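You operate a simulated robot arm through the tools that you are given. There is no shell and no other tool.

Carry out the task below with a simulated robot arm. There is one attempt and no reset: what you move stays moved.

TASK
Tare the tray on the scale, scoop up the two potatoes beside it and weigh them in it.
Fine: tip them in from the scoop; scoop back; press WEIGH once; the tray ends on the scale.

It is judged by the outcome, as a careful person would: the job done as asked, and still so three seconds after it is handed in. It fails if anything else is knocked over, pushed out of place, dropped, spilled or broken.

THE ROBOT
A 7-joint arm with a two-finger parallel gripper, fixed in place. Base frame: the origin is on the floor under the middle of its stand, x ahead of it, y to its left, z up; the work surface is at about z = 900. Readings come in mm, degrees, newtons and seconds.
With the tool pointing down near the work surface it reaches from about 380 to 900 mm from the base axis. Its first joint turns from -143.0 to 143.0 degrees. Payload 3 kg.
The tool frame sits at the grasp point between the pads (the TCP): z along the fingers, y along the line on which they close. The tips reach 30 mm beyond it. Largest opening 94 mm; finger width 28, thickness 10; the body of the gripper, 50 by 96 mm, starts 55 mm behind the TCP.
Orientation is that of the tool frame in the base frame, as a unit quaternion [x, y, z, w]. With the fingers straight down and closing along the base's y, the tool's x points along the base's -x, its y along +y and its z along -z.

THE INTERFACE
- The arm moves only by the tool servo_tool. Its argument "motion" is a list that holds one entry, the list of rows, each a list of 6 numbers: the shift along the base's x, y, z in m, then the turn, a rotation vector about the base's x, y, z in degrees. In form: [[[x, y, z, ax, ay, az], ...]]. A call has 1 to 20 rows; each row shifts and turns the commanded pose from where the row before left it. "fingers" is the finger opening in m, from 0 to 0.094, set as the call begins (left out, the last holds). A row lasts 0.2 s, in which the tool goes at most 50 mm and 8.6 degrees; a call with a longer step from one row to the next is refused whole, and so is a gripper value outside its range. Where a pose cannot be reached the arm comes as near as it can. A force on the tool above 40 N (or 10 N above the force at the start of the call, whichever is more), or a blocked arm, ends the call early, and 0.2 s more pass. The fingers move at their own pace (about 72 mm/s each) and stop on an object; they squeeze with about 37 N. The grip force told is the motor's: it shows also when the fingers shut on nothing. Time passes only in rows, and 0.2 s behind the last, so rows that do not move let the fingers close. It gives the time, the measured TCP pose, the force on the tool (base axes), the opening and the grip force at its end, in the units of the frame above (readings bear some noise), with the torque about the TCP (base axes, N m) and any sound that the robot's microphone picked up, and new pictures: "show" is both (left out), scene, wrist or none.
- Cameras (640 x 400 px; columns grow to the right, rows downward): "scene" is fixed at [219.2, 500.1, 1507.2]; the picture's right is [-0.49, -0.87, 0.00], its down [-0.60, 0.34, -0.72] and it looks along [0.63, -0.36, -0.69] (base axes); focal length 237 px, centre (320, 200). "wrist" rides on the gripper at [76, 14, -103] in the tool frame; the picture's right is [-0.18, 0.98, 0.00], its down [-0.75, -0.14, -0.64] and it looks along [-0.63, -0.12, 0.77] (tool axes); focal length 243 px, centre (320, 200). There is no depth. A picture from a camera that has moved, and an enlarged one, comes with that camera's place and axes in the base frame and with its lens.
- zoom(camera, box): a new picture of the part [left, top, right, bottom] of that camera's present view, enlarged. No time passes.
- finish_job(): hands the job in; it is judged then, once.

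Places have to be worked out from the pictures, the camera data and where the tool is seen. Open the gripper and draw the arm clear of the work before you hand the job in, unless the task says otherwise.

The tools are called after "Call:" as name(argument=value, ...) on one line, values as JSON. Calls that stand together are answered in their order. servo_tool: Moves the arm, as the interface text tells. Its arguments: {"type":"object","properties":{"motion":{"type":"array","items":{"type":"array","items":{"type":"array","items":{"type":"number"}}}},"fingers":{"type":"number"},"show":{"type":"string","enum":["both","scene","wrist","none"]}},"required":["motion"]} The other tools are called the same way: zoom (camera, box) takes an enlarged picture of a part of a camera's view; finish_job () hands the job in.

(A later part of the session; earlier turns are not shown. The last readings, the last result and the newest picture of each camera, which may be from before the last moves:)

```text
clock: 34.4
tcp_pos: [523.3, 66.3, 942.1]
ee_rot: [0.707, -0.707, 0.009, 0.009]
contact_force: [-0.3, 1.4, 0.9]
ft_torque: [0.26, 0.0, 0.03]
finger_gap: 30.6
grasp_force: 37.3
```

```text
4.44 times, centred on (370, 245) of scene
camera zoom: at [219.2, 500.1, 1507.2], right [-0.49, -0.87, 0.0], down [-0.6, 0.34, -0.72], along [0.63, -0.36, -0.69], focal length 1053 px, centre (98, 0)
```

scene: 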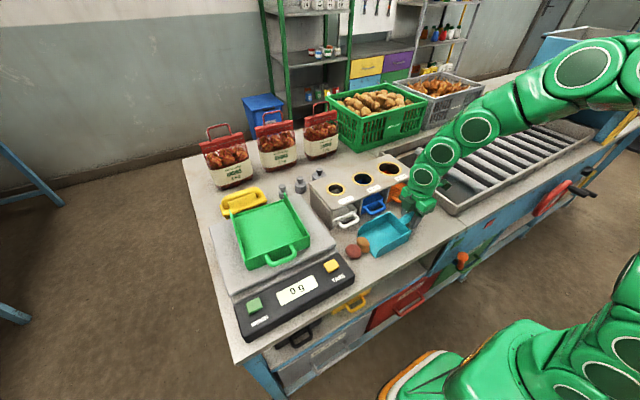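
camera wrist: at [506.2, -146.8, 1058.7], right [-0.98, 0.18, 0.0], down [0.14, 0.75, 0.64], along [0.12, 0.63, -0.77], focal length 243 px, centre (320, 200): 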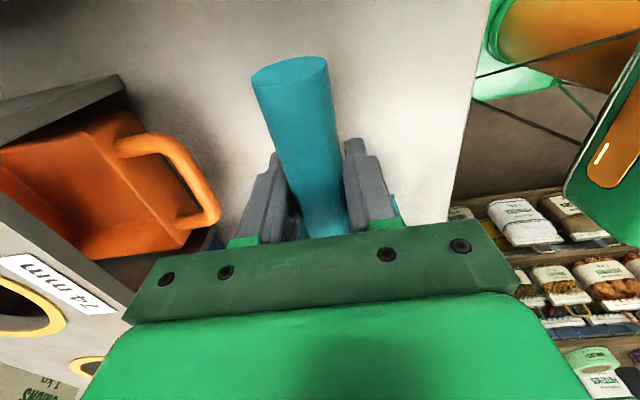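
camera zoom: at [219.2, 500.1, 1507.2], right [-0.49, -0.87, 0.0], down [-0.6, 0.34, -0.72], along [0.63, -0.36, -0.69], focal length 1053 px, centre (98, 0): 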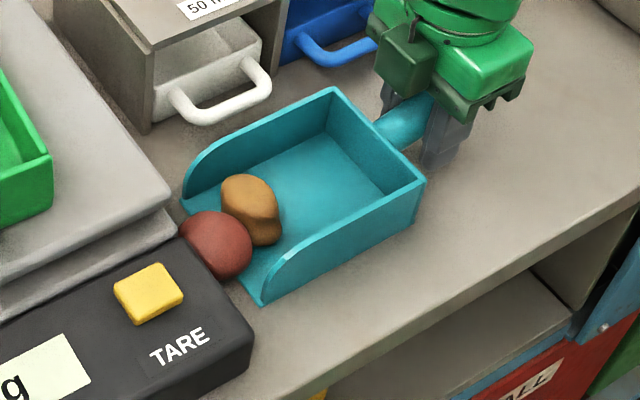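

Most of the blade is under the red potato, and the front edge at y ≈ 238 is about 30 mm short of the scale wall at y ≈ 268. I advance 14 mm more in small steps.

Call:
servo_tool(motion=[[[0, 0.003, 0, 0, 0, 0], [0, 0.003, 0, 0, 0, 0], [0, 0.003, 0, 0, 0, 0], [0, 0.003, 0, 0, 0, 0], [0, 0.002, 0, 0, 0, 0], [0, 0, 0, 0, 0, 0]]], show="none")

Call:
zoom(camera="scene", box=[310, 200, 430, 290])

```text
clock: 35.8
tcp_pos: [522.3, 79.3, 940.7]
ee_rot: [-0.707, 0.708, -0.009, -0.009]
contact_force: [0.4, 0.3, -1.0]
ft_torque: [-0.02, 0.0, 0.0]
finger_gap: 30.5
grasp_force: 37.0
```

```text
4.44 times, centred on (370, 245) of scene
camera zoom: at [219.2, 500.1, 1507.2], right [-0.49, -0.87, 0.0], down [-0.6, 0.34, -0.72], along [0.63, -0.36, -0.69], focal length 1053 px, centre (98, 0)
```

zoom: 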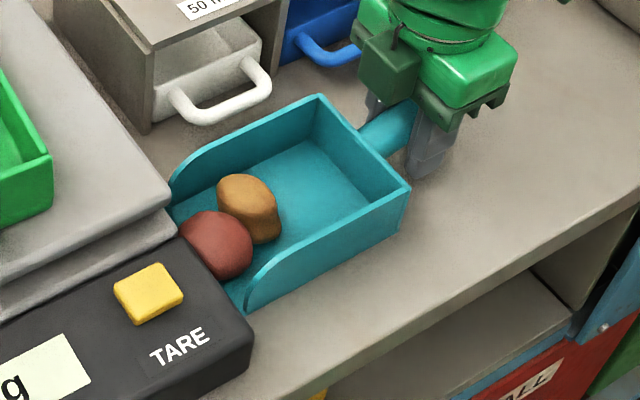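

Both potatoes are over the blade, with its edge about 10 mm from the scale's platform. I tilt the scoop nose-up so they roll toward the back wall, drawing back a little to keep clear of the platform.

Call:
servo_tool(motion=[[[0, 0, 0, 2.5, 0, 0], [0, 0, 0, 3, 0, 0], [0, -0.001, 0, 3, 0, 0], [0, -0.002, 0.001, 3, 0, 0], [0, -0.002, 0.002, 3, 0, 0], [0, 0, 0, 0, 0, 0]]], show="scene")

Call:
zoom(camera="scene", box=[310, 200, 430, 290])

```text
clock: 37.2
tcp_pos: [522.8, 74.6, 943.9]
ee_rot: [-0.703, 0.703, 0.08, 0.08]
contact_force: [0.2, 0.2, -2.4]
ft_torque: [-0.15, -0.03, 0.02]
finger_gap: 30.5
grasp_force: 36.8
```

scene: 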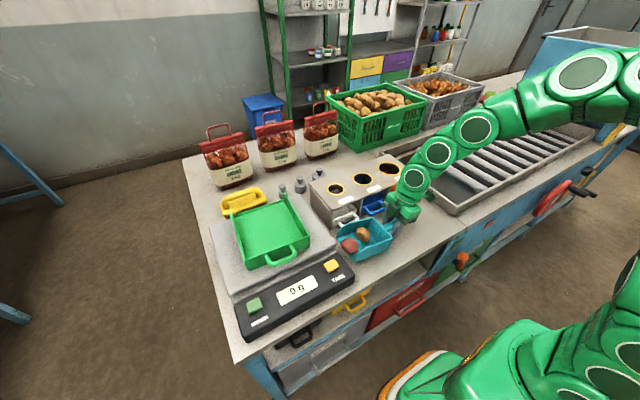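

```text
4.44 times, centred on (370, 245) of scene
camera zoom: at [219.2, 500.1, 1507.2], right [-0.49, -0.87, 0.0], down [-0.6, 0.34, -0.72], along [0.63, -0.36, -0.69], focal length 1053 px, centre (98, 0)
```

zoom: 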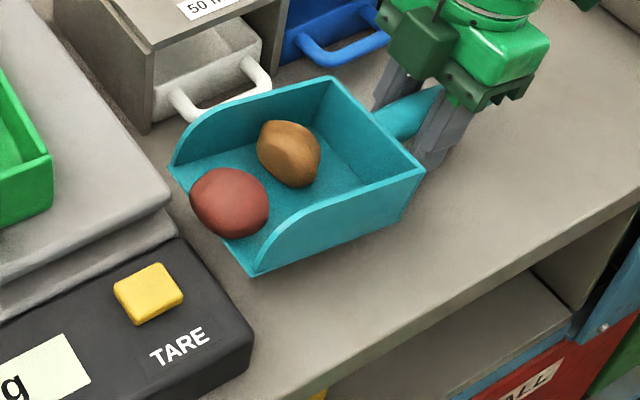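

Both potatoes are in the scoop, with the red one still near the lip. I tilt a further 10 degrees or so while lifting gently, to settle them against the back wall.

Call:
servo_tool(motion=[[[0, -0.003, 0.004, 3, 0, 0], [0, -0.003, 0.005, 3, 0, 0], [0, -0.003, 0.006, 3, 0, 0], [0, -0.003, 0.008, 2, 0, 0], [0, -0.002, 0.01, 0, 0, 0], [0, 0, 0, 0, 0, 0]]], show="scene")

Call:
zoom(camera="scene", box=[310, 190, 430, 280])

```text
clock: 38.6
tcp_pos: [522.6, 60.9, 977.6]
ee_rot: [-0.691, 0.692, 0.148, 0.147]
contact_force: [0.3, -1.1, -2.0]
ft_torque: [-0.14, -0.04, -0.02]
finger_gap: 30.5
grasp_force: 37.1
```

scene: 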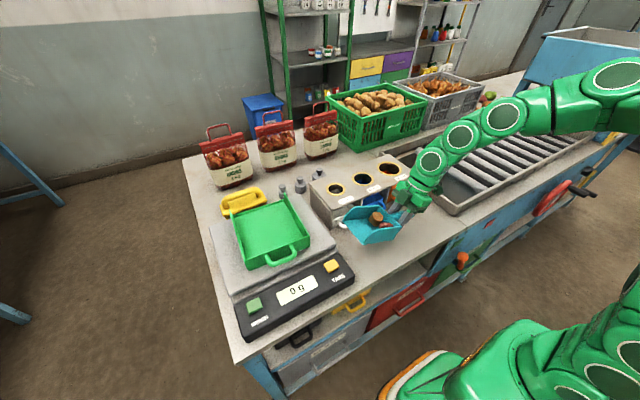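

```text
4.44 times, centred on (370, 235) of scene
camera zoom: at [219.2, 500.1, 1507.2], right [-0.49, -0.87, 0.0], down [-0.6, 0.34, -0.72], along [0.63, -0.36, -0.69], focal length 1053 px, centre (98, 44)
```

zoom: 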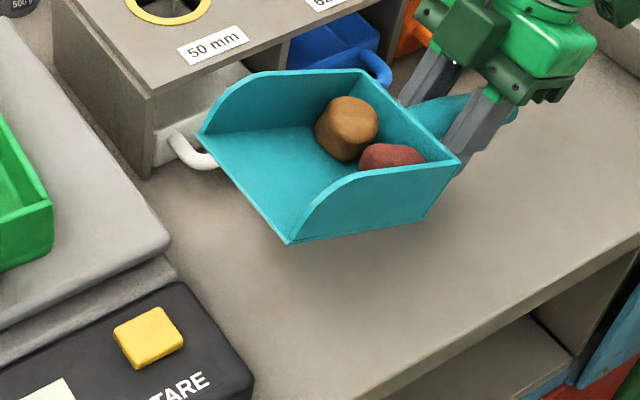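

Both potatoes have rolled back against the rear wall, a secure load. I look closely at the tray before planning the tip.

Call:
zoom(camera="scene", box=[220, 180, 330, 280])

```text
4.00 times, centred on (275, 230) of scene
camera zoom: at [219.2, 500.1, 1507.2], right [-0.49, -0.87, 0.0], down [-0.6, 0.34, -0.72], along [0.63, -0.36, -0.69], focal length 948 px, centre (500, 80)
```

zoom: 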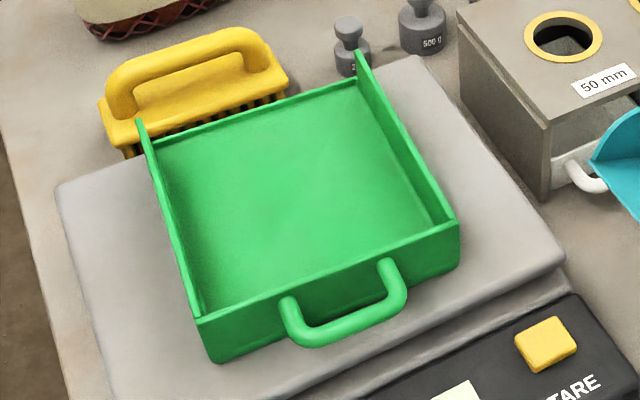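

The tray has walls on three sides, about 47 mm high and topping out near z ≈ 1006, spanning roughly x 577–764, y 330–498. It is open on the far (+x) side, so I will pour toward +y with a slight yaw toward the closed near-left corner. First I lift the load and carry it, still nose-up, to beside the tray.

Call:
servo_tool(motion=[[[0, -0.003, 0.02, 0, 0, 0], [0, 0, 0.028, 0, 0, 0], [0, 0, 0.028, 0, 0, 0], [0, 0, 0.028, 0, 0, 0], [0, 0, 0.024, 0, 0, 0], [0.008, 0.01, 0.006, 0, 0, 0], [0.014, 0.019, 0, 0, 0, 1.2], [0.014, 0.019, 0, 0, 0, 1.2], [0.014, 0.019, 0, 0, 0, 1.2], [0.014, 0.019, 0, 0, 0, 1.2], [0.014, 0.019, 0, 0, 0, 1.2], [0.014, 0.019, 0, 0, 0, 1.2], [0.014, 0.019, 0, 0, 0, 1.2], [0.014, 0.019, 0, 0, 0, 1.2], [0.014, 0.019, 0, 0, 0, 1.2], [0.014, 0.019, 0, 0, 0, 1.2], [0.006, 0.012, 0, 0, 0, 0], [0, 0, 0, 0, 0, 0]]], show="both")

Call:
zoom(camera="scene", box=[210, 140, 370, 270])

```text
clock: 42.4
tcp_pos: [677.1, 269.4, 1111.8]
ee_rot: [0.76, -0.616, -0.161, -0.13]
contact_force: [0.3, 0.4, -1.7]
ft_torque: [-0.13, 0.0, 0.0]
finger_gap: 30.5
grasp_force: 36.9
camera wrist: at [685.2, 156.7, 1173.3], right [-1.0, -0.04, 0.07], down [0.05, 0.45, 0.89], along [-0.07, 0.89, -0.44], focal length 243 px, centre (320, 200)
```

scene: 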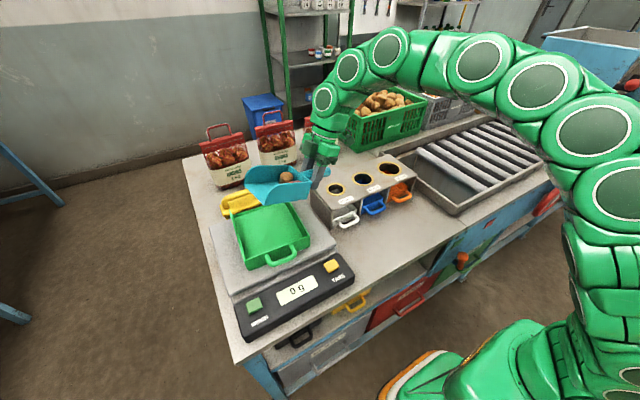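
wrist: 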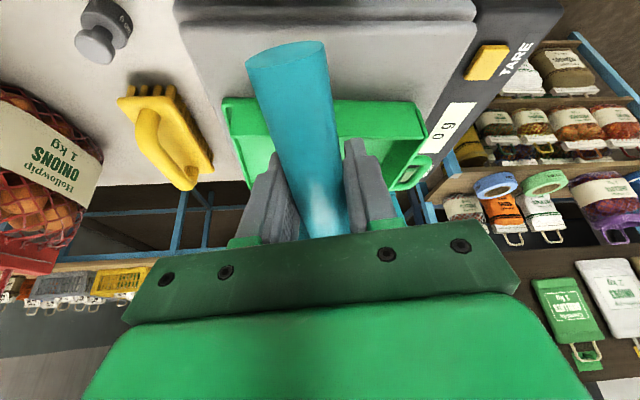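

```text
3.08 times, centred on (290, 205) of scene
camera zoom: at [219.2, 500.1, 1507.2], right [-0.49, -0.87, 0.0], down [-0.6, 0.34, -0.72], along [0.63, -0.36, -0.69], focal length 729 px, centre (412, 185)
```

zoom: 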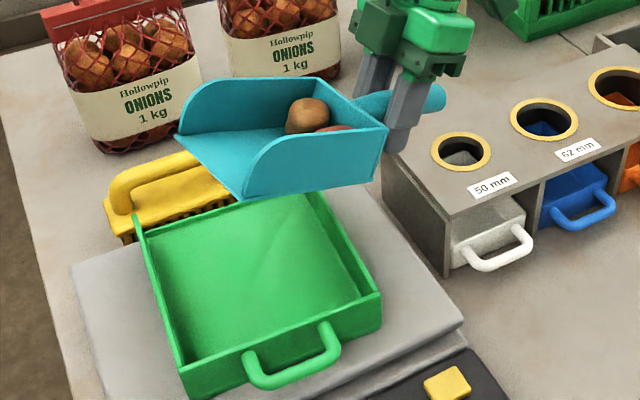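

The loaded scoop is over the tray, with its mouth near (640, 437). I bring it nearly level while lowering it toward the tray's right wall height.

Call:
servo_tool(motion=[[[0, 0, -0.007, -2.84, -0.6, 0], [0, 0, -0.007, -2.84, -0.6, 0], [0, 0, -0.007, -2.84, -0.6, 0], [0, 0, -0.007, -2.84, -0.6, 0], [0, 0, -0.007, -2.84, -0.6, 0], [0, 0.001, -0.007, -2.84, -0.6, 0], [0, 0.001, -0.006, -1.96, -0.42, 0], [0, 0, 0, 0, 0, 0]]], show="scene")

Call:
zoom(camera="scene", box=[210, 160, 350, 280])

```text
clock: 44.2
tcp_pos: [677.0, 272.6, 1062.6]
ee_rot: [0.776, -0.629, -0.03, -0.025]
contact_force: [0.1, -1.2, -2.0]
ft_torque: [-0.1, -0.02, 0.01]
finger_gap: 30.6
grasp_force: 37.2
```

scene: 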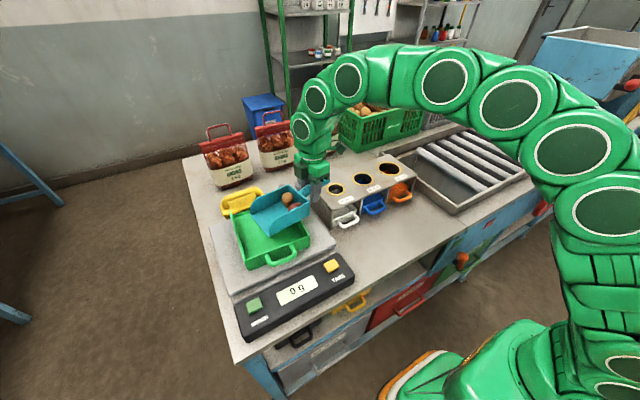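

```text
3.33 times, centred on (280, 220) of scene
camera zoom: at [219.2, 500.1, 1507.2], right [-0.49, -0.87, 0.0], down [-0.6, 0.34, -0.72], along [0.63, -0.36, -0.69], focal length 790 px, centre (453, 133)
```

zoom: 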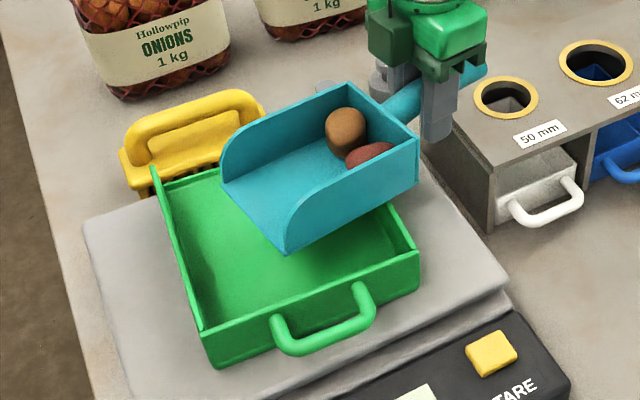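

The potatoes are still resting at the back. I tip past level in small steps, keeping the front edge low over the tray.

Call:
servo_tool(motion=[[[-0.0005, 0.001, -0.001, -2.05, -0.44, 0], [-0.0005, 0.001, -0.001, -2.05, -0.44, 0], [-0.0005, 0.001, -0.001, -2.05, -0.44, 0], [-0.0005, 0.001, 0, -2.05, -0.44, 0], [0, 0, 0, 0, 0, 0]]], show="none")

Call:
zoom(camera="scene", box=[210, 160, 350, 280])

```text
clock: 45.4
tcp_pos: [674.4, 273.8, 1061.5]
ee_rot: [0.776, -0.63, 0.027, 0.019]
contact_force: [4.3, -1.7, 17.1]
ft_torque: [1.01, 0.08, -0.19]
finger_gap: 30.4
grasp_force: 37.0
```

```text
3.33 times, centred on (280, 220) of scene
camera zoom: at [219.2, 500.1, 1507.2], right [-0.49, -0.87, 0.0], down [-0.6, 0.34, -0.72], along [0.63, -0.36, -0.69], focal length 790 px, centre (453, 133)
```

zoom: 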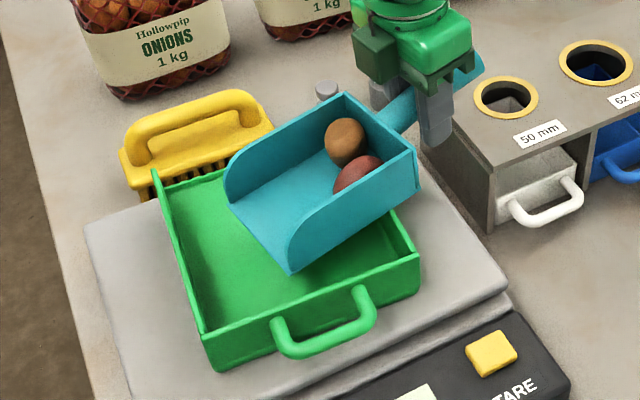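

A 17 N upward force shows the scoop's underside touching the tray's right wall, so the wall top is at z ≈ 1017, higher than I judged. I raise straight up 12 mm at once and look.

Call:
servo_tool(motion=[[[0, 0, 0.006, 0, 0, 0], [0, 0, 0.006, 0, 0, 0], [0, 0, 0, 0, 0, 0]]], show="none")

Call:
zoom(camera="scene", box=[210, 160, 350, 280])

```text
clock: 46.2
tcp_pos: [674.4, 275.4, 1071.5]
ee_rot: [0.777, -0.629, 0.025, 0.021]
contact_force: [-0.4, -0.3, -2.2]
ft_torque: [-0.11, -0.02, 0.05]
finger_gap: 30.2
grasp_force: 37.0
```

```text
3.33 times, centred on (280, 220) of scene
camera zoom: at [219.2, 500.1, 1507.2], right [-0.49, -0.87, 0.0], down [-0.6, 0.34, -0.72], along [0.63, -0.36, -0.69], focal length 790 px, centre (453, 133)
```

zoom: 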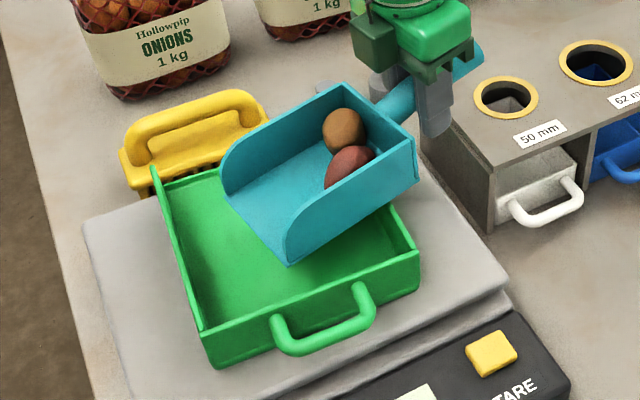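

Contact is gone and neither the tray nor the load has moved. I keep tipping, now with about 8 mm more clearance over the wall.

Call:
servo_tool(motion=[[[-0.0003, 0.0022, 0.0018, -2.04, -0.43, 0], [-0.0003, 0.0022, 0.0018, -2.04, -0.43, 0], [-0.0003, 0.0022, 0.0018, -2.04, -0.43, 0], [0, 0, 0, 0, 0, 0]]], show="none")

Call:
zoom(camera="scene", box=[210, 160, 350, 280])

```text
clock: 47.2
tcp_pos: [673.7, 282.1, 1077.5]
ee_rot: [0.774, -0.627, 0.069, 0.055]
contact_force: [0.1, 0.2, -2.6]
ft_torque: [-0.1, 0.0, 0.01]
finger_gap: 30.4
grasp_force: 36.7
```

```text
3.33 times, centred on (280, 220) of scene
camera zoom: at [219.2, 500.1, 1507.2], right [-0.49, -0.87, 0.0], down [-0.6, 0.34, -0.72], along [0.63, -0.36, -0.69], focal length 790 px, centre (453, 133)
```

zoom: 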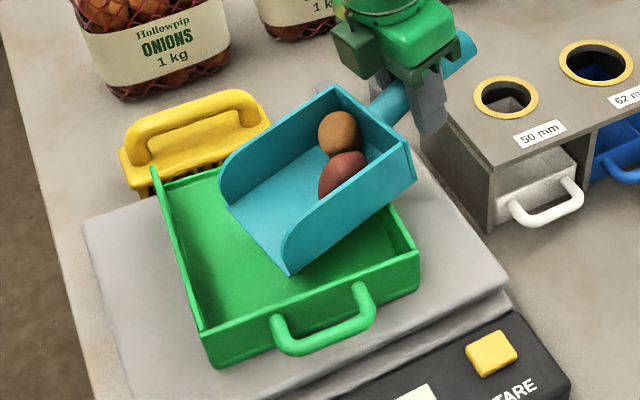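

At about 10 degrees nose-down the potatoes still hold. I tip another 5 degrees slowly, with the lip dropping lower into the tray.

Call:
servo_tool(motion=[[[-0.0005, 0.0022, 0.0002, -1.66, -0.35, 0], [-0.0005, 0.0022, 0.0002, -1.66, -0.35, 0], [-0.0005, 0.0022, 0.0002, -1.66, -0.35, 0], [0, 0, 0, 0, 0, 0]]], show="none")

Call:
zoom(camera="scene", box=[210, 160, 350, 280])

```text
clock: 48.2
tcp_pos: [673.4, 288.9, 1077.9]
ee_rot: [0.77, -0.624, 0.102, 0.084]
contact_force: [-0.1, -0.9, -1.5]
ft_torque: [-0.1, 0.0, 0.03]
finger_gap: 30.4
grasp_force: 37.5
```

```text
3.33 times, centred on (280, 220) of scene
camera zoom: at [219.2, 500.1, 1507.2], right [-0.49, -0.87, 0.0], down [-0.6, 0.34, -0.72], along [0.63, -0.36, -0.69], focal length 790 px, centre (453, 133)
```

zoom: 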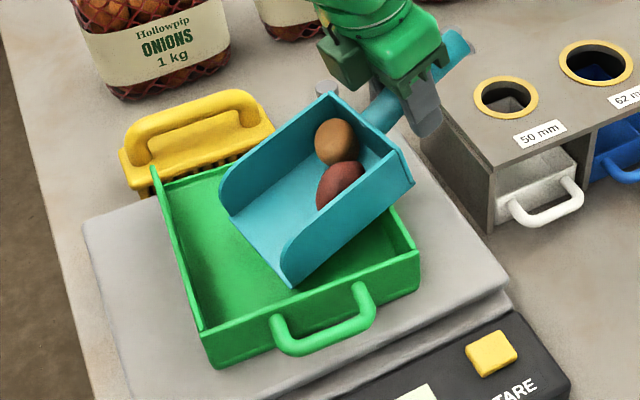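

They still hold at 15 degrees, with the lip now about 20 mm above the tray floor. I tip to about 20 degrees.

Call:
servo_tool(motion=[[[-0.0008, 0.0025, 0.0012, -1.66, -0.35, 0], [-0.0008, 0.0025, 0.0012, -1.66, -0.35, 0], [-0.0008, 0.0025, 0.0012, -1.66, -0.35, 0], [0, 0, 0, 0, 0, 0]]], show="none")

Call:
zoom(camera="scene", box=[210, 160, 350, 280])

```text
clock: 49.2
tcp_pos: [669.7, 296.3, 1082.0]
ee_rot: [0.765, -0.62, 0.138, 0.112]
contact_force: [0.2, 0.2, -1.7]
ft_torque: [-0.12, 0.03, -0.03]
finger_gap: 30.6
grasp_force: 37.0
```

```text
3.33 times, centred on (280, 220) of scene
camera zoom: at [219.2, 500.1, 1507.2], right [-0.49, -0.87, 0.0], down [-0.6, 0.34, -0.72], along [0.63, -0.36, -0.69], focal length 790 px, centre (453, 133)
```

zoom: 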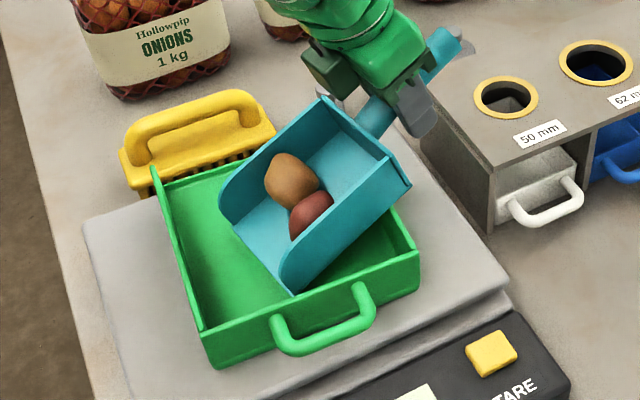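

The potatoes are sliding down toward the lip, which is about 12 mm above the tray floor. I tip a few degrees more, slowly.

Call:
servo_tool(motion=[[[-0.0004, 0.0022, 0.0024, -1.17, -0.25, 0], [-0.0004, 0.0022, 0.0024, -1.17, -0.25, 0], [-0.0004, 0.0022, 0.0024, -1.17, -0.25, 0], [0, 0, 0, 0, 0, 0]]], show="none")

Call:
zoom(camera="scene", box=[210, 160, 350, 280])

```text
clock: 50.2
tcp_pos: [668.4, 302.3, 1088.7]
ee_rot: [0.76, -0.616, 0.161, 0.13]
contact_force: [-0.2, 0.3, -1.2]
ft_torque: [-0.03, -0.01, 0.0]
finger_gap: 30.6
grasp_force: 36.8
```

```text
3.33 times, centred on (280, 220) of scene
camera zoom: at [219.2, 500.1, 1507.2], right [-0.49, -0.87, 0.0], down [-0.6, 0.34, -0.72], along [0.63, -0.36, -0.69], focal length 790 px, centre (453, 133)
```

zoom: 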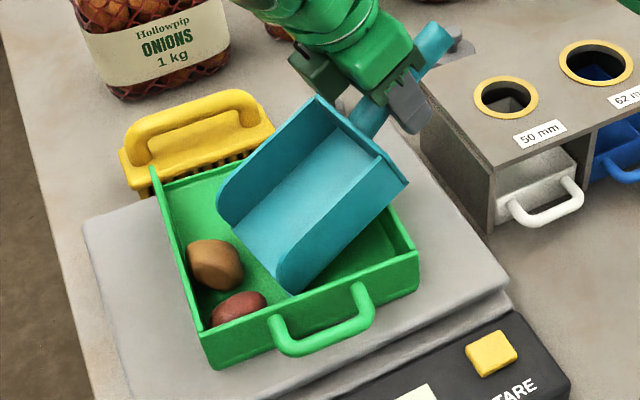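

Both potatoes dropped gently into the near-left part of the tray and the scoop is empty. I lift it straight up, then level it while drawing back clear of the tray.

Call:
servo_tool(motion=[[[0, 0, 0.015, 0, 0, 0], [0, 0, 0.025, 0, 0, 0], [0, 0, 0.025, 0, 0, 0], [0, -0.008, 0.01, 2.93, 0.62, 0], [-0.004, -0.015, 0, 2.93, 0.62, 0], [-0.006, -0.018, 0, 2.93, 0.62, 0], [-0.006, -0.018, 0, 2.93, 0.62, 0], [-0.006, -0.018, 0, 2.93, 0.62, 0], [-0.006, -0.018, 0, 2.93, 0.62, 0], [-0.006, -0.018, 0, 2.93, 0.62, 0], [-0.006, -0.018, 0, 2.93, 0.62, 0], [0, 0, 0, 0, 0, 0]]], show="scene")

Call:
zoom(camera="scene", box=[210, 160, 370, 290])

```text
clock: 52.8
tcp_pos: [628.0, 171.1, 1164.4]
ee_rot: [0.777, -0.629, -0.001, 0.0]
contact_force: [0.7, 0.1, -1.3]
ft_torque: [-0.03, 0.0, 0.0]
finger_gap: 30.2
grasp_force: 37.0
```

scene: 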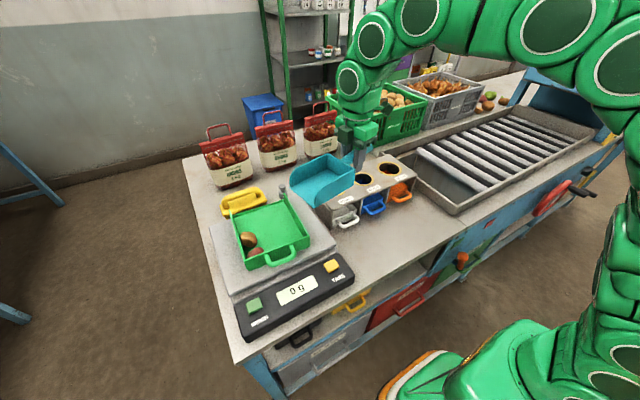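

```text
3.08 times, centred on (290, 225) of scene
camera zoom: at [219.2, 500.1, 1507.2], right [-0.49, -0.87, 0.0], down [-0.6, 0.34, -0.72], along [0.63, -0.36, -0.69], focal length 729 px, centre (412, 123)
```

zoom: 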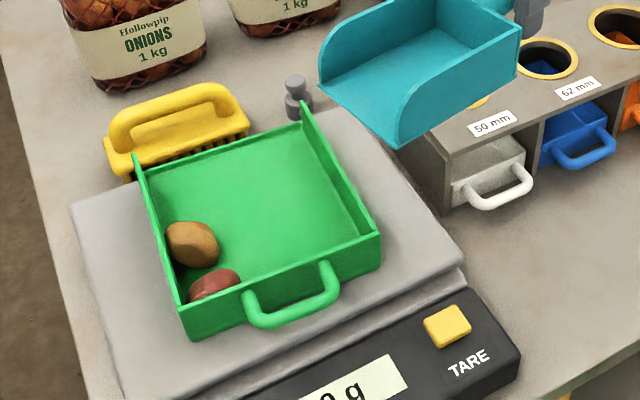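

The potatoes lie safely in the tray and the scoop is level. I now turn it back, mouth through +x to -y, high over the sizing board.

Call:
servo_tool(motion=[[[0, -0.007, 0, 0, 0, -5], [0, -0.007, 0, 0, 0, -8.4], [0, -0.007, 0, 0, 0, -8.4], [0, -0.007, 0, 0, 0, -8.4], [0, -0.007, 0, 0, 0, -8.4], [0, -0.007, 0, 0, 0, -8.4], [0, -0.007, 0, 0, 0, -8.4], [0, -0.007, 0, 0, 0, -8.4], [0, -0.007, 0, 0, 0, -8.4], [0, -0.007, 0, 0, 0, -8.4], [0, -0.007, 0, 0, 0, -8.4], [0, -0.007, 0, 0, 0, -8.4], [0, -0.007, 0, 0, 0, -8.4], [0, -0.007, 0, 0, 0, -8.4], [0, -0.007, 0, 0, 0, -8.4], [0, -0.007, 0, 0, 0, -8.4], [0, -0.007, 0, 0, 0, -8.4], [0, -0.007, 0, 0, 0, -8.4], [0, -0.007, 0, 0, 0, -8.4], [0, -0.007, 0, 0, 0, -8.4]]], show="scene")

```text
clock: 57.0
tcp_pos: [629.3, 31.7, 1163.2]
ee_rot: [0.522, 0.853, 0.001, 0.001]
contact_force: [0.2, -0.5, -0.7]
ft_torque: [0.03, 0.0, -0.02]
finger_gap: 30.4
grasp_force: 36.8
```

scene: 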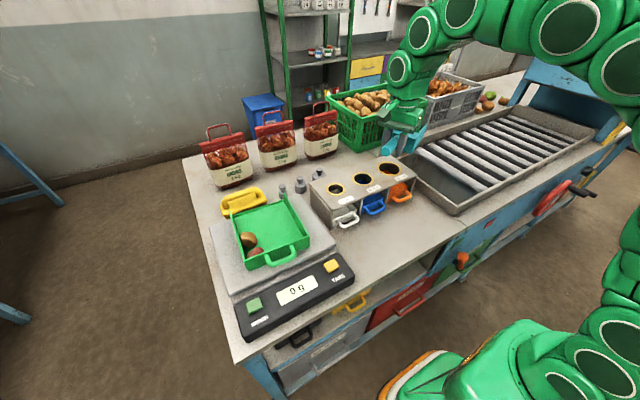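

About 27 degrees of turn remain. I finish it, lower to a height that still clears the sizing board, and move out over the scoop's original place.

Call:
servo_tool(motion=[[[0, -0.002, -0.015, 0, 0, -6.8], [0, -0.002, -0.02, 0, 0, -6.8], [0, -0.002, -0.02, 0, 0, -6.8], [0, -0.001, -0.02, 0, 0, -6.7], [0.02, 0, -0.01, 0, 0, 0], [0.03, 0, 0, 0, 0, 0], [0.03, 0, 0, 0, 0, 0], [0.03, 0, 0, 0, 0, 0], [0.03, 0, 0, 0, 0, 0], [0.03, 0, 0, 0, 0, 0], [0.03, 0, 0, 0, 0, 0], [0.025, 0, 0, 0, 0, 0], [0.01, 0, 0, 0, 0, 0], [0, 0, 0, 0, 0, 0]]], show="both")

Call:
zoom(camera="scene", box=[290, 100, 410, 190])

```text
clock: 60.0
tcp_pos: [852.8, 24.8, 1078.7]
ee_rot: [0.706, 0.708, -0.001, 0.0]
contact_force: [0.4, -0.3, -1.5]
ft_torque: [0.06, 0.02, -0.02]
finger_gap: 30.5
grasp_force: 37.2
out of reach, approached as far as the arm can: row 13
camera wrist: at [867.0, 100.4, 1180.0], right [0.98, -0.18, 0.0], down [-0.14, -0.75, 0.64], along [-0.12, -0.63, -0.77], focal length 243 px, centre (320, 200)
```

scene: 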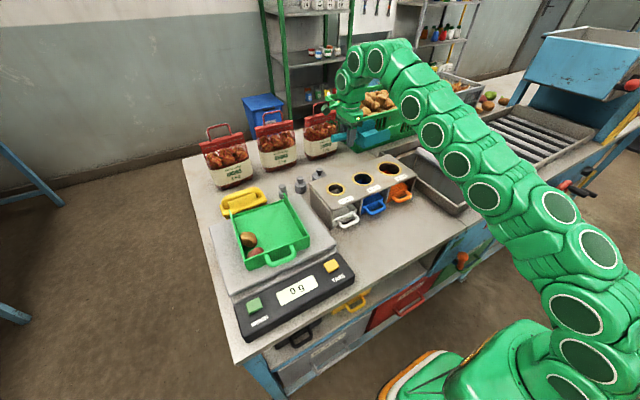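
wrist: 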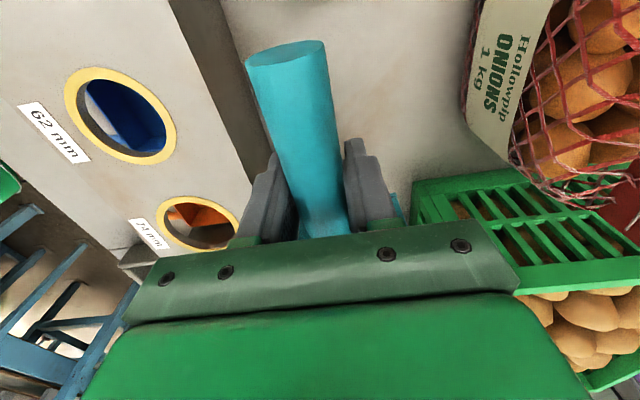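

```text
4.44 times, centred on (350, 145) of scene
camera zoom: at [219.2, 500.1, 1507.2], right [-0.49, -0.87, 0.0], down [-0.6, 0.34, -0.72], along [0.63, -0.36, -0.69], focal length 1053 px, centre (187, 444)
```

zoom: 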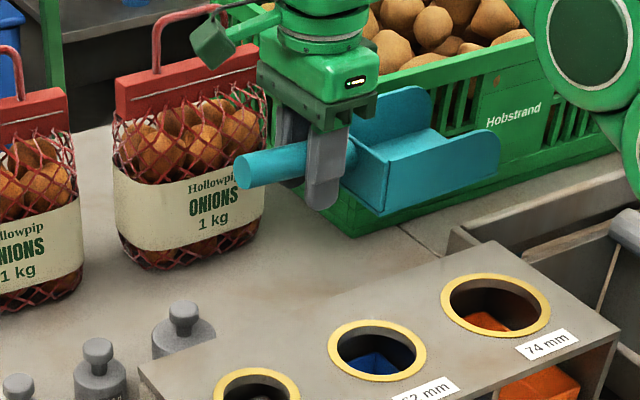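

The arm is at (853, 25, 1079), at its reach limit at this height, and the way down is clear. I descend partway and recheck the position.

Call:
servo_tool(motion=[[[0, 0, -0.025, 0, 0, 0], [0, 0, -0.03, 0, 0, 0], [0, 0, -0.03, 0, 0, 0], [0, 0, -0.02, 0, 0, 0], [0, 0, 0, 0, 0, 0]]], show="none")

Call:
zoom(camera="scene", box=[290, 100, 410, 190])

```text
clock: 61.2
tcp_pos: [853.4, 25.5, 975.1]
ee_rot: [0.705, 0.709, -0.001, 0.001]
contact_force: [-0.4, -0.7, -0.7]
ft_torque: [0.06, 0.01, -0.01]
finger_gap: 30.5
grasp_force: 37.2
```

```text
4.44 times, centred on (350, 145) of scene
camera zoom: at [219.2, 500.1, 1507.2], right [-0.49, -0.87, 0.0], down [-0.6, 0.34, -0.72], along [0.63, -0.36, -0.69], focal length 1053 px, centre (187, 444)
```

zoom: 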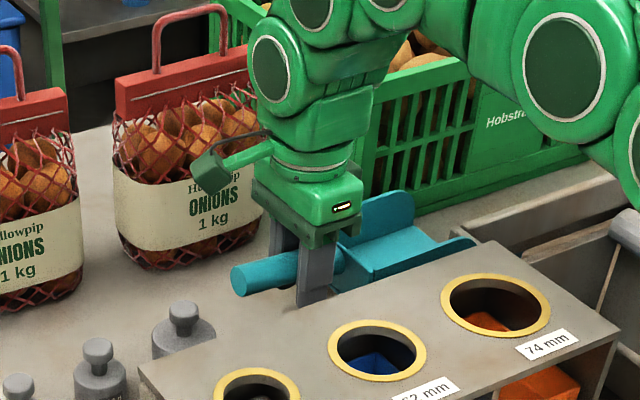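

I shift +11 mm in x to the original column and lower to about 5 mm above the table.

Call:
servo_tool(motion=[[[0.006, -0.0005, 0, 0, 0, 0], [0.005, 0, -0.005, 0, 0, -0.2], [0, 0, -0.012, 0, 0, 0], [0, 0, -0.01, 0, 0, 0], [0, 0, -0.003, 0, 0, 0], [0, 0, 0, 0, 0, 0]]], show="none")

Call:
zoom(camera="scene", box=[290, 100, 410, 190])

```text
clock: 62.6
tcp_pos: [865.9, 24.8, 944.0]
ee_rot: [0.706, 0.708, -0.001, 0.001]
contact_force: [-0.7, 0.5, -1.9]
ft_torque: [0.03, 0.03, -0.01]
finger_gap: 30.4
grasp_force: 36.8
```

```text
4.44 times, centred on (350, 145) of scene
camera zoom: at [219.2, 500.1, 1507.2], right [-0.49, -0.87, 0.0], down [-0.6, 0.34, -0.72], along [0.63, -0.36, -0.69], focal length 1053 px, centre (187, 444)
```

zoom: 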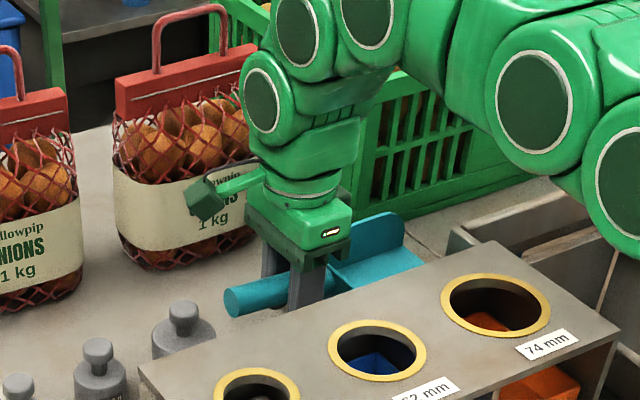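

Nearly matching the original picture, still a few mm high. I lower in 1 mm steps until the scoop rests.

Call:
servo_tool(motion=[[[0, 0, -0.001, 0, 0, 0], [0, 0, -0.001, 0, 0, 0], [0, 0, -0.001, 0, 0, 0], [0, 0, 0, 0, 0, 0]]], show="none")

```text
clock: 63.6
tcp_pos: [864.2, 24.1, 941.1]
ee_rot: [0.706, 0.708, 0.0, 0.001]
contact_force: [0.2, -0.5, -0.2]
ft_torque: [0.04, -0.01, -0.03]
finger_gap: 30.3
grasp_force: 37.1
```

No clear contact yet, so I lower a little further.

Call:
servo_tool(motion=[[[0, 0, -0.001, 0, 0, 0], [0, 0, -0.001, 0, 0, 0], [0, 0, 0, 0, 0, 0]]], show="scene")

Call:
zoom(camera="scene", box=[290, 100, 410, 190])

```text
clock: 64.4
tcp_pos: [864.8, 24.3, 939.2]
ee_rot: [0.707, 0.707, 0.0, 0.001]
contact_force: [-0.1, 0.9, -0.8]
ft_torque: [0.06, -0.01, -0.02]
finger_gap: 30.5
grasp_force: 37.3
```

scene: 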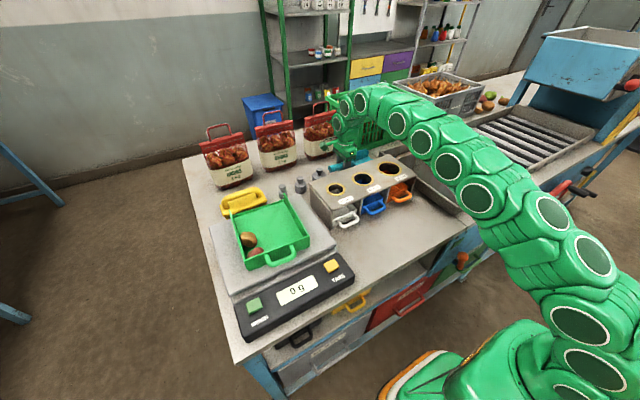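

```text
4.44 times, centred on (350, 145) of scene
camera zoom: at [219.2, 500.1, 1507.2], right [-0.49, -0.87, 0.0], down [-0.6, 0.34, -0.72], along [0.63, -0.36, -0.69], focal length 1053 px, centre (187, 444)
```

zoom: 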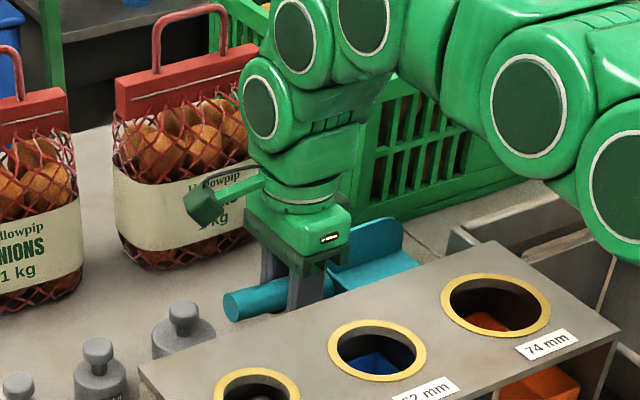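

Still unloaded at z = 939; the blade may have pitched slightly in the grip. I lower by 1 mm steps again.

Call:
servo_tool(motion=[[[0, 0, -0.001, 0, 0, 0], [0, 0, -0.001, 0, 0, 0], [0, 0, 0, 0, 0, 0]]], show="wrist")

```text
clock: 65.2
tcp_pos: [864.4, 23.5, 937.6]
ee_rot: [0.706, 0.708, 0.0, 0.001]
contact_force: [2.3, 0.8, 7.8]
ft_torque: [-0.28, 0.21, 0.05]
finger_gap: 30.5
grasp_force: 37.0
camera wrist: at [878.3, 100.0, 1038.7], right [0.98, -0.18, 0.0], down [-0.14, -0.75, 0.64], along [-0.12, -0.63, -0.77], focal length 243 px, centre (320, 200)
```

wrist: 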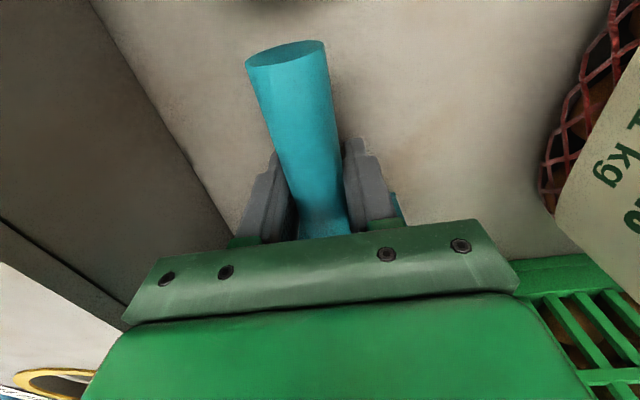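

Contact of 8 N at the heel: the scoop sits about 3 degrees nose-up in the grip. I tip it nose-down by that amount about the heel so that it lies flat before I release.

Call:
servo_tool(motion=[[[0, 0, 0.0013, 1.4, 0, 0], [0, 0, 0.0014, 1.4, 0, 0], [0, 0, 0, 0, 0, 0]]], show="wrist")

Call:
zoom(camera="scene", box=[290, 100, 410, 190])

```text
clock: 66.0
tcp_pos: [864.8, 23.9, 938.8]
ee_rot: [0.706, 0.708, 0.017, -0.017]
contact_force: [0.6, -2.7, 5.2]
ft_torque: [-0.9, -0.03, 0.01]
finger_gap: 30.1
grasp_force: 36.8
camera wrist: at [878.2, 94.5, 1044.5], right [0.98, -0.18, -0.01], down [-0.14, -0.78, 0.61], along [-0.12, -0.59, -0.8], focal length 243 px, centre (320, 200)
```

wrist: 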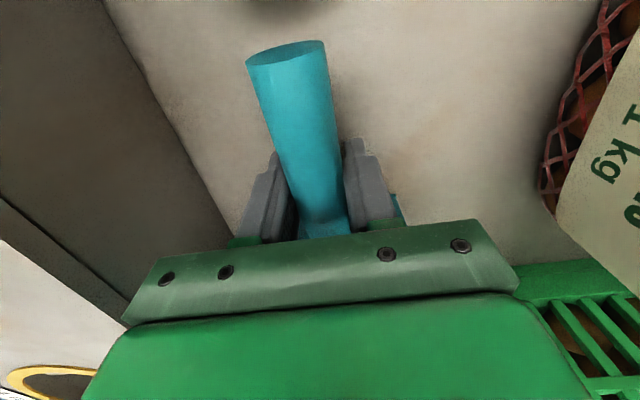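

```text
4.44 times, centred on (350, 145) of scene
camera zoom: at [219.2, 500.1, 1507.2], right [-0.49, -0.87, 0.0], down [-0.6, 0.34, -0.72], along [0.63, -0.36, -0.69], focal length 1053 px, centre (187, 444)
```

zoom: 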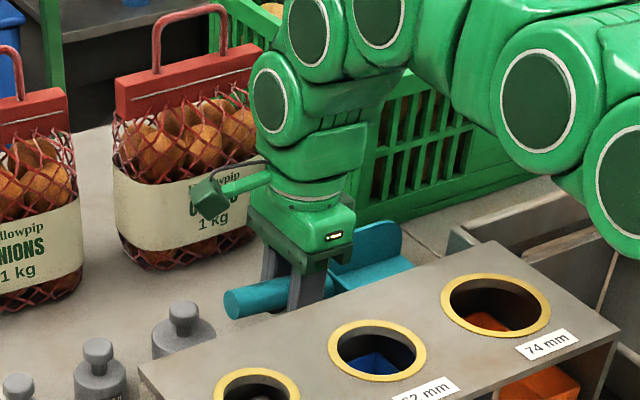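

Now the load is at the front edge, so the scoop lies flat. I open the fingers.

Call:
servo_tool(motion=[[[0, 0, 0, 0, 0, 0], [0, 0, 0, 0, 0, 0], [0, 0, 0, 0, 0, 0], [0, 0, 0, 0, 0, 0]]], fingers=0.07, show="both")

Call:
zoom(camera="scene", box=[290, 100, 410, 190])

```text
clock: 67.0
tcp_pos: [864.4, 23.7, 939.2]
ee_rot: [0.706, 0.708, 0.016, -0.018]
contact_force: [-0.2, 0.3, -0.5]
ft_torque: [-0.02, 0.01, 0.06]
finger_gap: 70.4
grasp_force: 0.0
camera wrist: at [878.3, 94.5, 1044.6], right [0.98, -0.18, -0.01], down [-0.14, -0.78, 0.61], along [-0.12, -0.59, -0.8], focal length 243 px, centre (320, 200)
```

scene: 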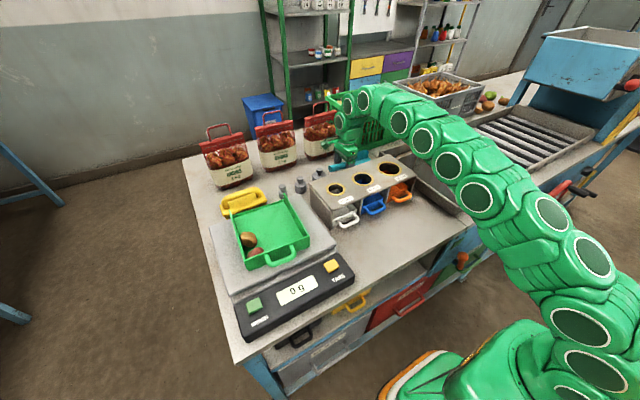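
wrist: 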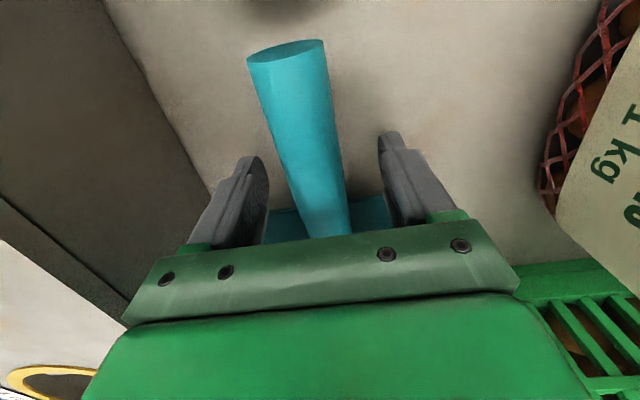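

```text
4.44 times, centred on (350, 145) of scene
camera zoom: at [219.2, 500.1, 1507.2], right [-0.49, -0.87, 0.0], down [-0.6, 0.34, -0.72], along [0.63, -0.36, -0.69], focal length 1053 px, centre (187, 444)
```

zoom: 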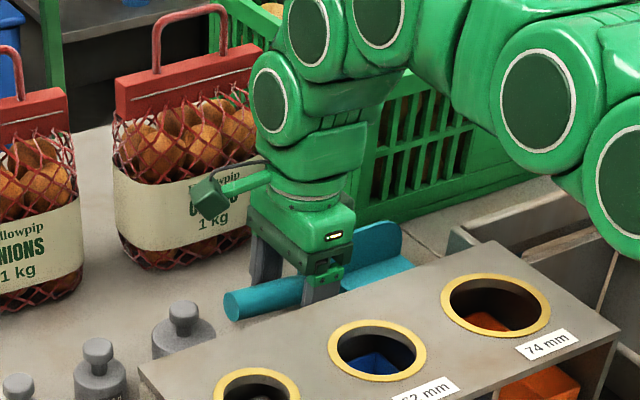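

The scoop rests flat where it was. I raise straight up, undo the small tilt and then draw back over the sizing board.

Call:
servo_tool(motion=[[[0, 0, 0.015, 0, 0, 0], [0, 0, 0.025, 0, 0, 0], [0, 0, 0.03, -1.4, 0, 0], [0, 0, 0.03, -1.4, 0, 0], [-0.01, 0, 0.025, 0, 0, 0], [-0.03, 0, 0.01, 0, 0, 0], [-0.04, 0.01, 0.01, 0, 0, 0], [-0.04, 0.01, 0, 0, 0, 0], [-0.04, 0.01, 0, 0, 0, 0], [-0.04, 0.02, 0, 0, 0, 0], [0, 0, 0, 0, 0, 0]]], show="both")

Call:
zoom(camera="scene", box=[290, 100, 410, 190])

Call:
zoom(camera="scene", box=[310, 130, 400, 190])

```text
clock: 69.4
tcp_pos: [664.6, 74.3, 1085.0]
ee_rot: [0.706, 0.708, -0.001, 0.001]
contact_force: [0.1, 0.7, 0.2]
ft_torque: [0.0, 0.01, -0.04]
finger_gap: 70.2
grasp_force: 0.0
camera wrist: at [678.9, 150.1, 1186.1], right [0.98, -0.18, 0.0], down [-0.14, -0.75, 0.64], along [-0.12, -0.63, -0.77], focal length 243 px, centre (320, 200)
```

scene: 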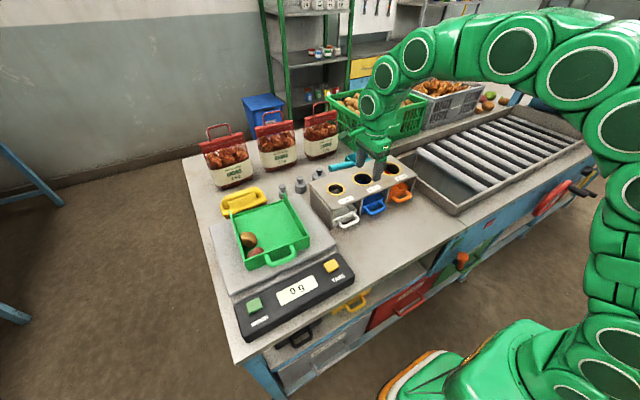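
wrist: 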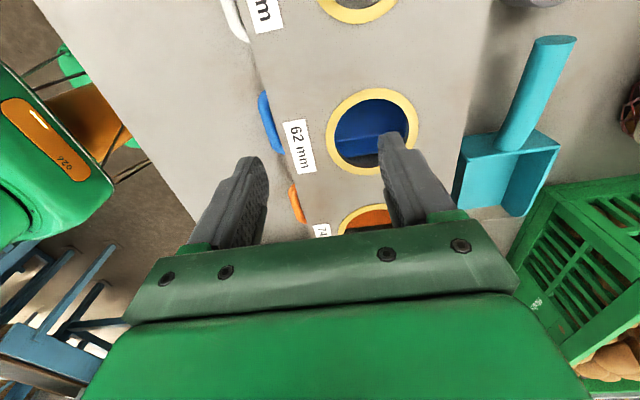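

```text
4.44 times, centred on (350, 145) of scene
camera zoom: at [219.2, 500.1, 1507.2], right [-0.49, -0.87, 0.0], down [-0.6, 0.34, -0.72], along [0.63, -0.36, -0.69], focal length 1053 px, centre (187, 444)
```

zoom: 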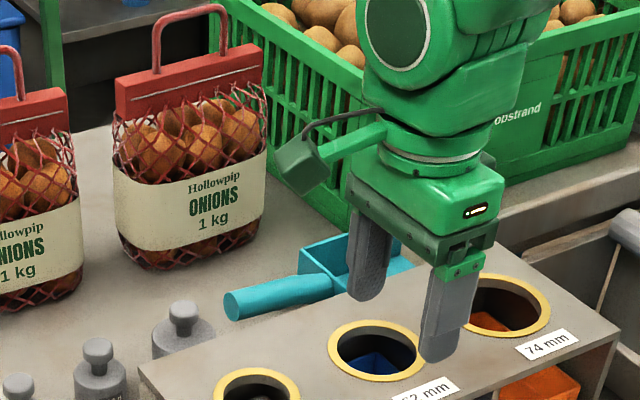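

```text
6.67 times, centred on (355, 160) of scene
camera zoom: at [219.2, 500.1, 1507.2], right [-0.49, -0.87, 0.0], down [-0.6, 0.34, -0.72], along [0.63, -0.36, -0.69], focal length 1580 px, centre (87, 467)
```

zoom: 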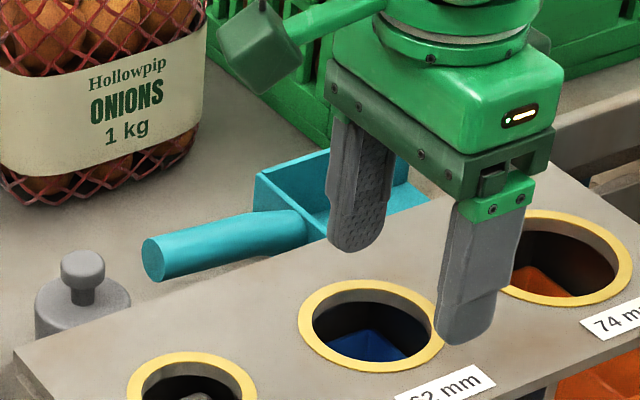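

The scoop is back within about 4 mm of where it started. Now I go to WEIGH with the fingers closed: back in x first, then along the panel, turning the gripper to its neutral yaw on the way.

Call:
servo_tool(motion=[[[-0.0428, 0, 0.005, 0, 0, 8.2], [-0.0428, 0, 0.005, 0, 0, 8.2], [-0.0428, 0, 0, 0, 0, 8.2], [-0.0428, 0, 0, 0, 0, 8.2], [0, 0.0368, 0, 0, 0, 8.2], [0, 0.0368, 0, 0, 0, 8.2], [0, 0.0368, 0, 0, 0, 8.2], [0, 0.0368, 0, 0, 0, 8.2], [0, 0.0368, 0, 0, 0, 8.2], [0, 0.0368, 0, 0, 0, 8.2], [0, 0.0368, 0, 0, 0, 8.0], [0, 0.0368, 0, 0, 0, 0], [0, 0.0368, 0, 0, 0, 0], [0, 0.0368, 0, 0, 0, 0], [0, 0.0368, 0, 0, 0, 0], [0, 0.0368, 0, 0, 0, 0], [0, 0, 0, 0, 0, 0]]], fingers=0, show="both")

```text
clock: 73.0
tcp_pos: [492.8, 515.4, 1094.6]
ee_rot: [-0.001, 1.0, -0.001, 0.001]
contact_force: [0.2, 0.2, 0.8]
ft_torque: [0.03, -0.02, -0.01]
finger_gap: 0.1
grasp_force: 33.2
camera wrist: at [416.3, 528.8, 1196.4], right [0.18, 0.98, 0.0], down [0.75, -0.14, 0.64], along [0.63, -0.12, -0.77], focal length 243 px, centre (320, 200)
```

scene: 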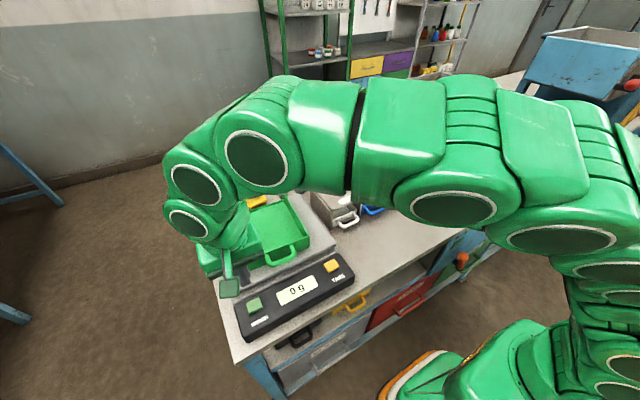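
wrist: 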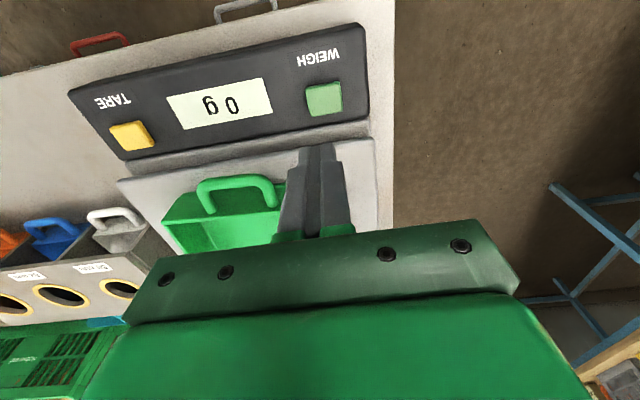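

WEIGH is at about (492, 519), so I correct +3.5 mm in y and lower the fingertips to about 12 mm above it.

Call:
servo_tool(motion=[[[0, 0.0035, -0.02, 0, 0, 0], [0, 0, -0.03, 0, 0, 0], [0, 0, -0.03, 0, 0, 0], [0, 0, -0.02, 0, 0, 0], [0, 0, 0, 0, 0, 0]]], show="wrist")

```text
clock: 74.2
tcp_pos: [493.8, 518.6, 994.2]
ee_rot: [0.0, 1.0, 0.0, 0.002]
contact_force: [-0.2, 0.4, 0.3]
ft_torque: [0.0, 0.01, -0.02]
finger_gap: 0.2
grasp_force: 32.9
camera wrist: at [416.0, 531.8, 1095.9], right [0.18, 0.98, 0.0], down [0.75, -0.14, 0.64], along [0.63, -0.12, -0.77], focal length 243 px, centre (320, 200)
```

wrist: 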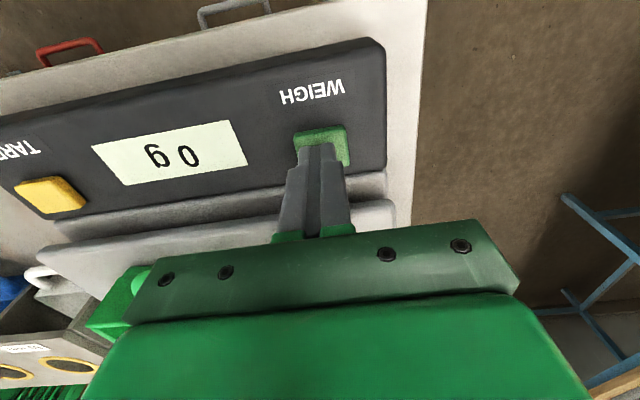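

The fingertips are centred over the green button. I press down to the depth at which TARE clicked.

Call:
servo_tool(motion=[[[0, 0, -0.005, 0, 0, 0], [0, 0, -0.003, 0, 0, 0], [0, 0, -0.002, 0, 0, 0], [0, 0, -0.002, 0, 0, 0], [0, 0, -0.002, 0, 0, 0]]], show="none")

```text
clock: 75.4
tcp_pos: [493.4, 519.9, 980.5]
ee_rot: [-0.001, 1.0, 0.0, 0.001]
contact_force: [-3.3, -1.4, 10.9]
ft_torque: [-0.07, 0.11, -0.05]
finger_gap: 0.1
grasp_force: 32.8
heard: click
```

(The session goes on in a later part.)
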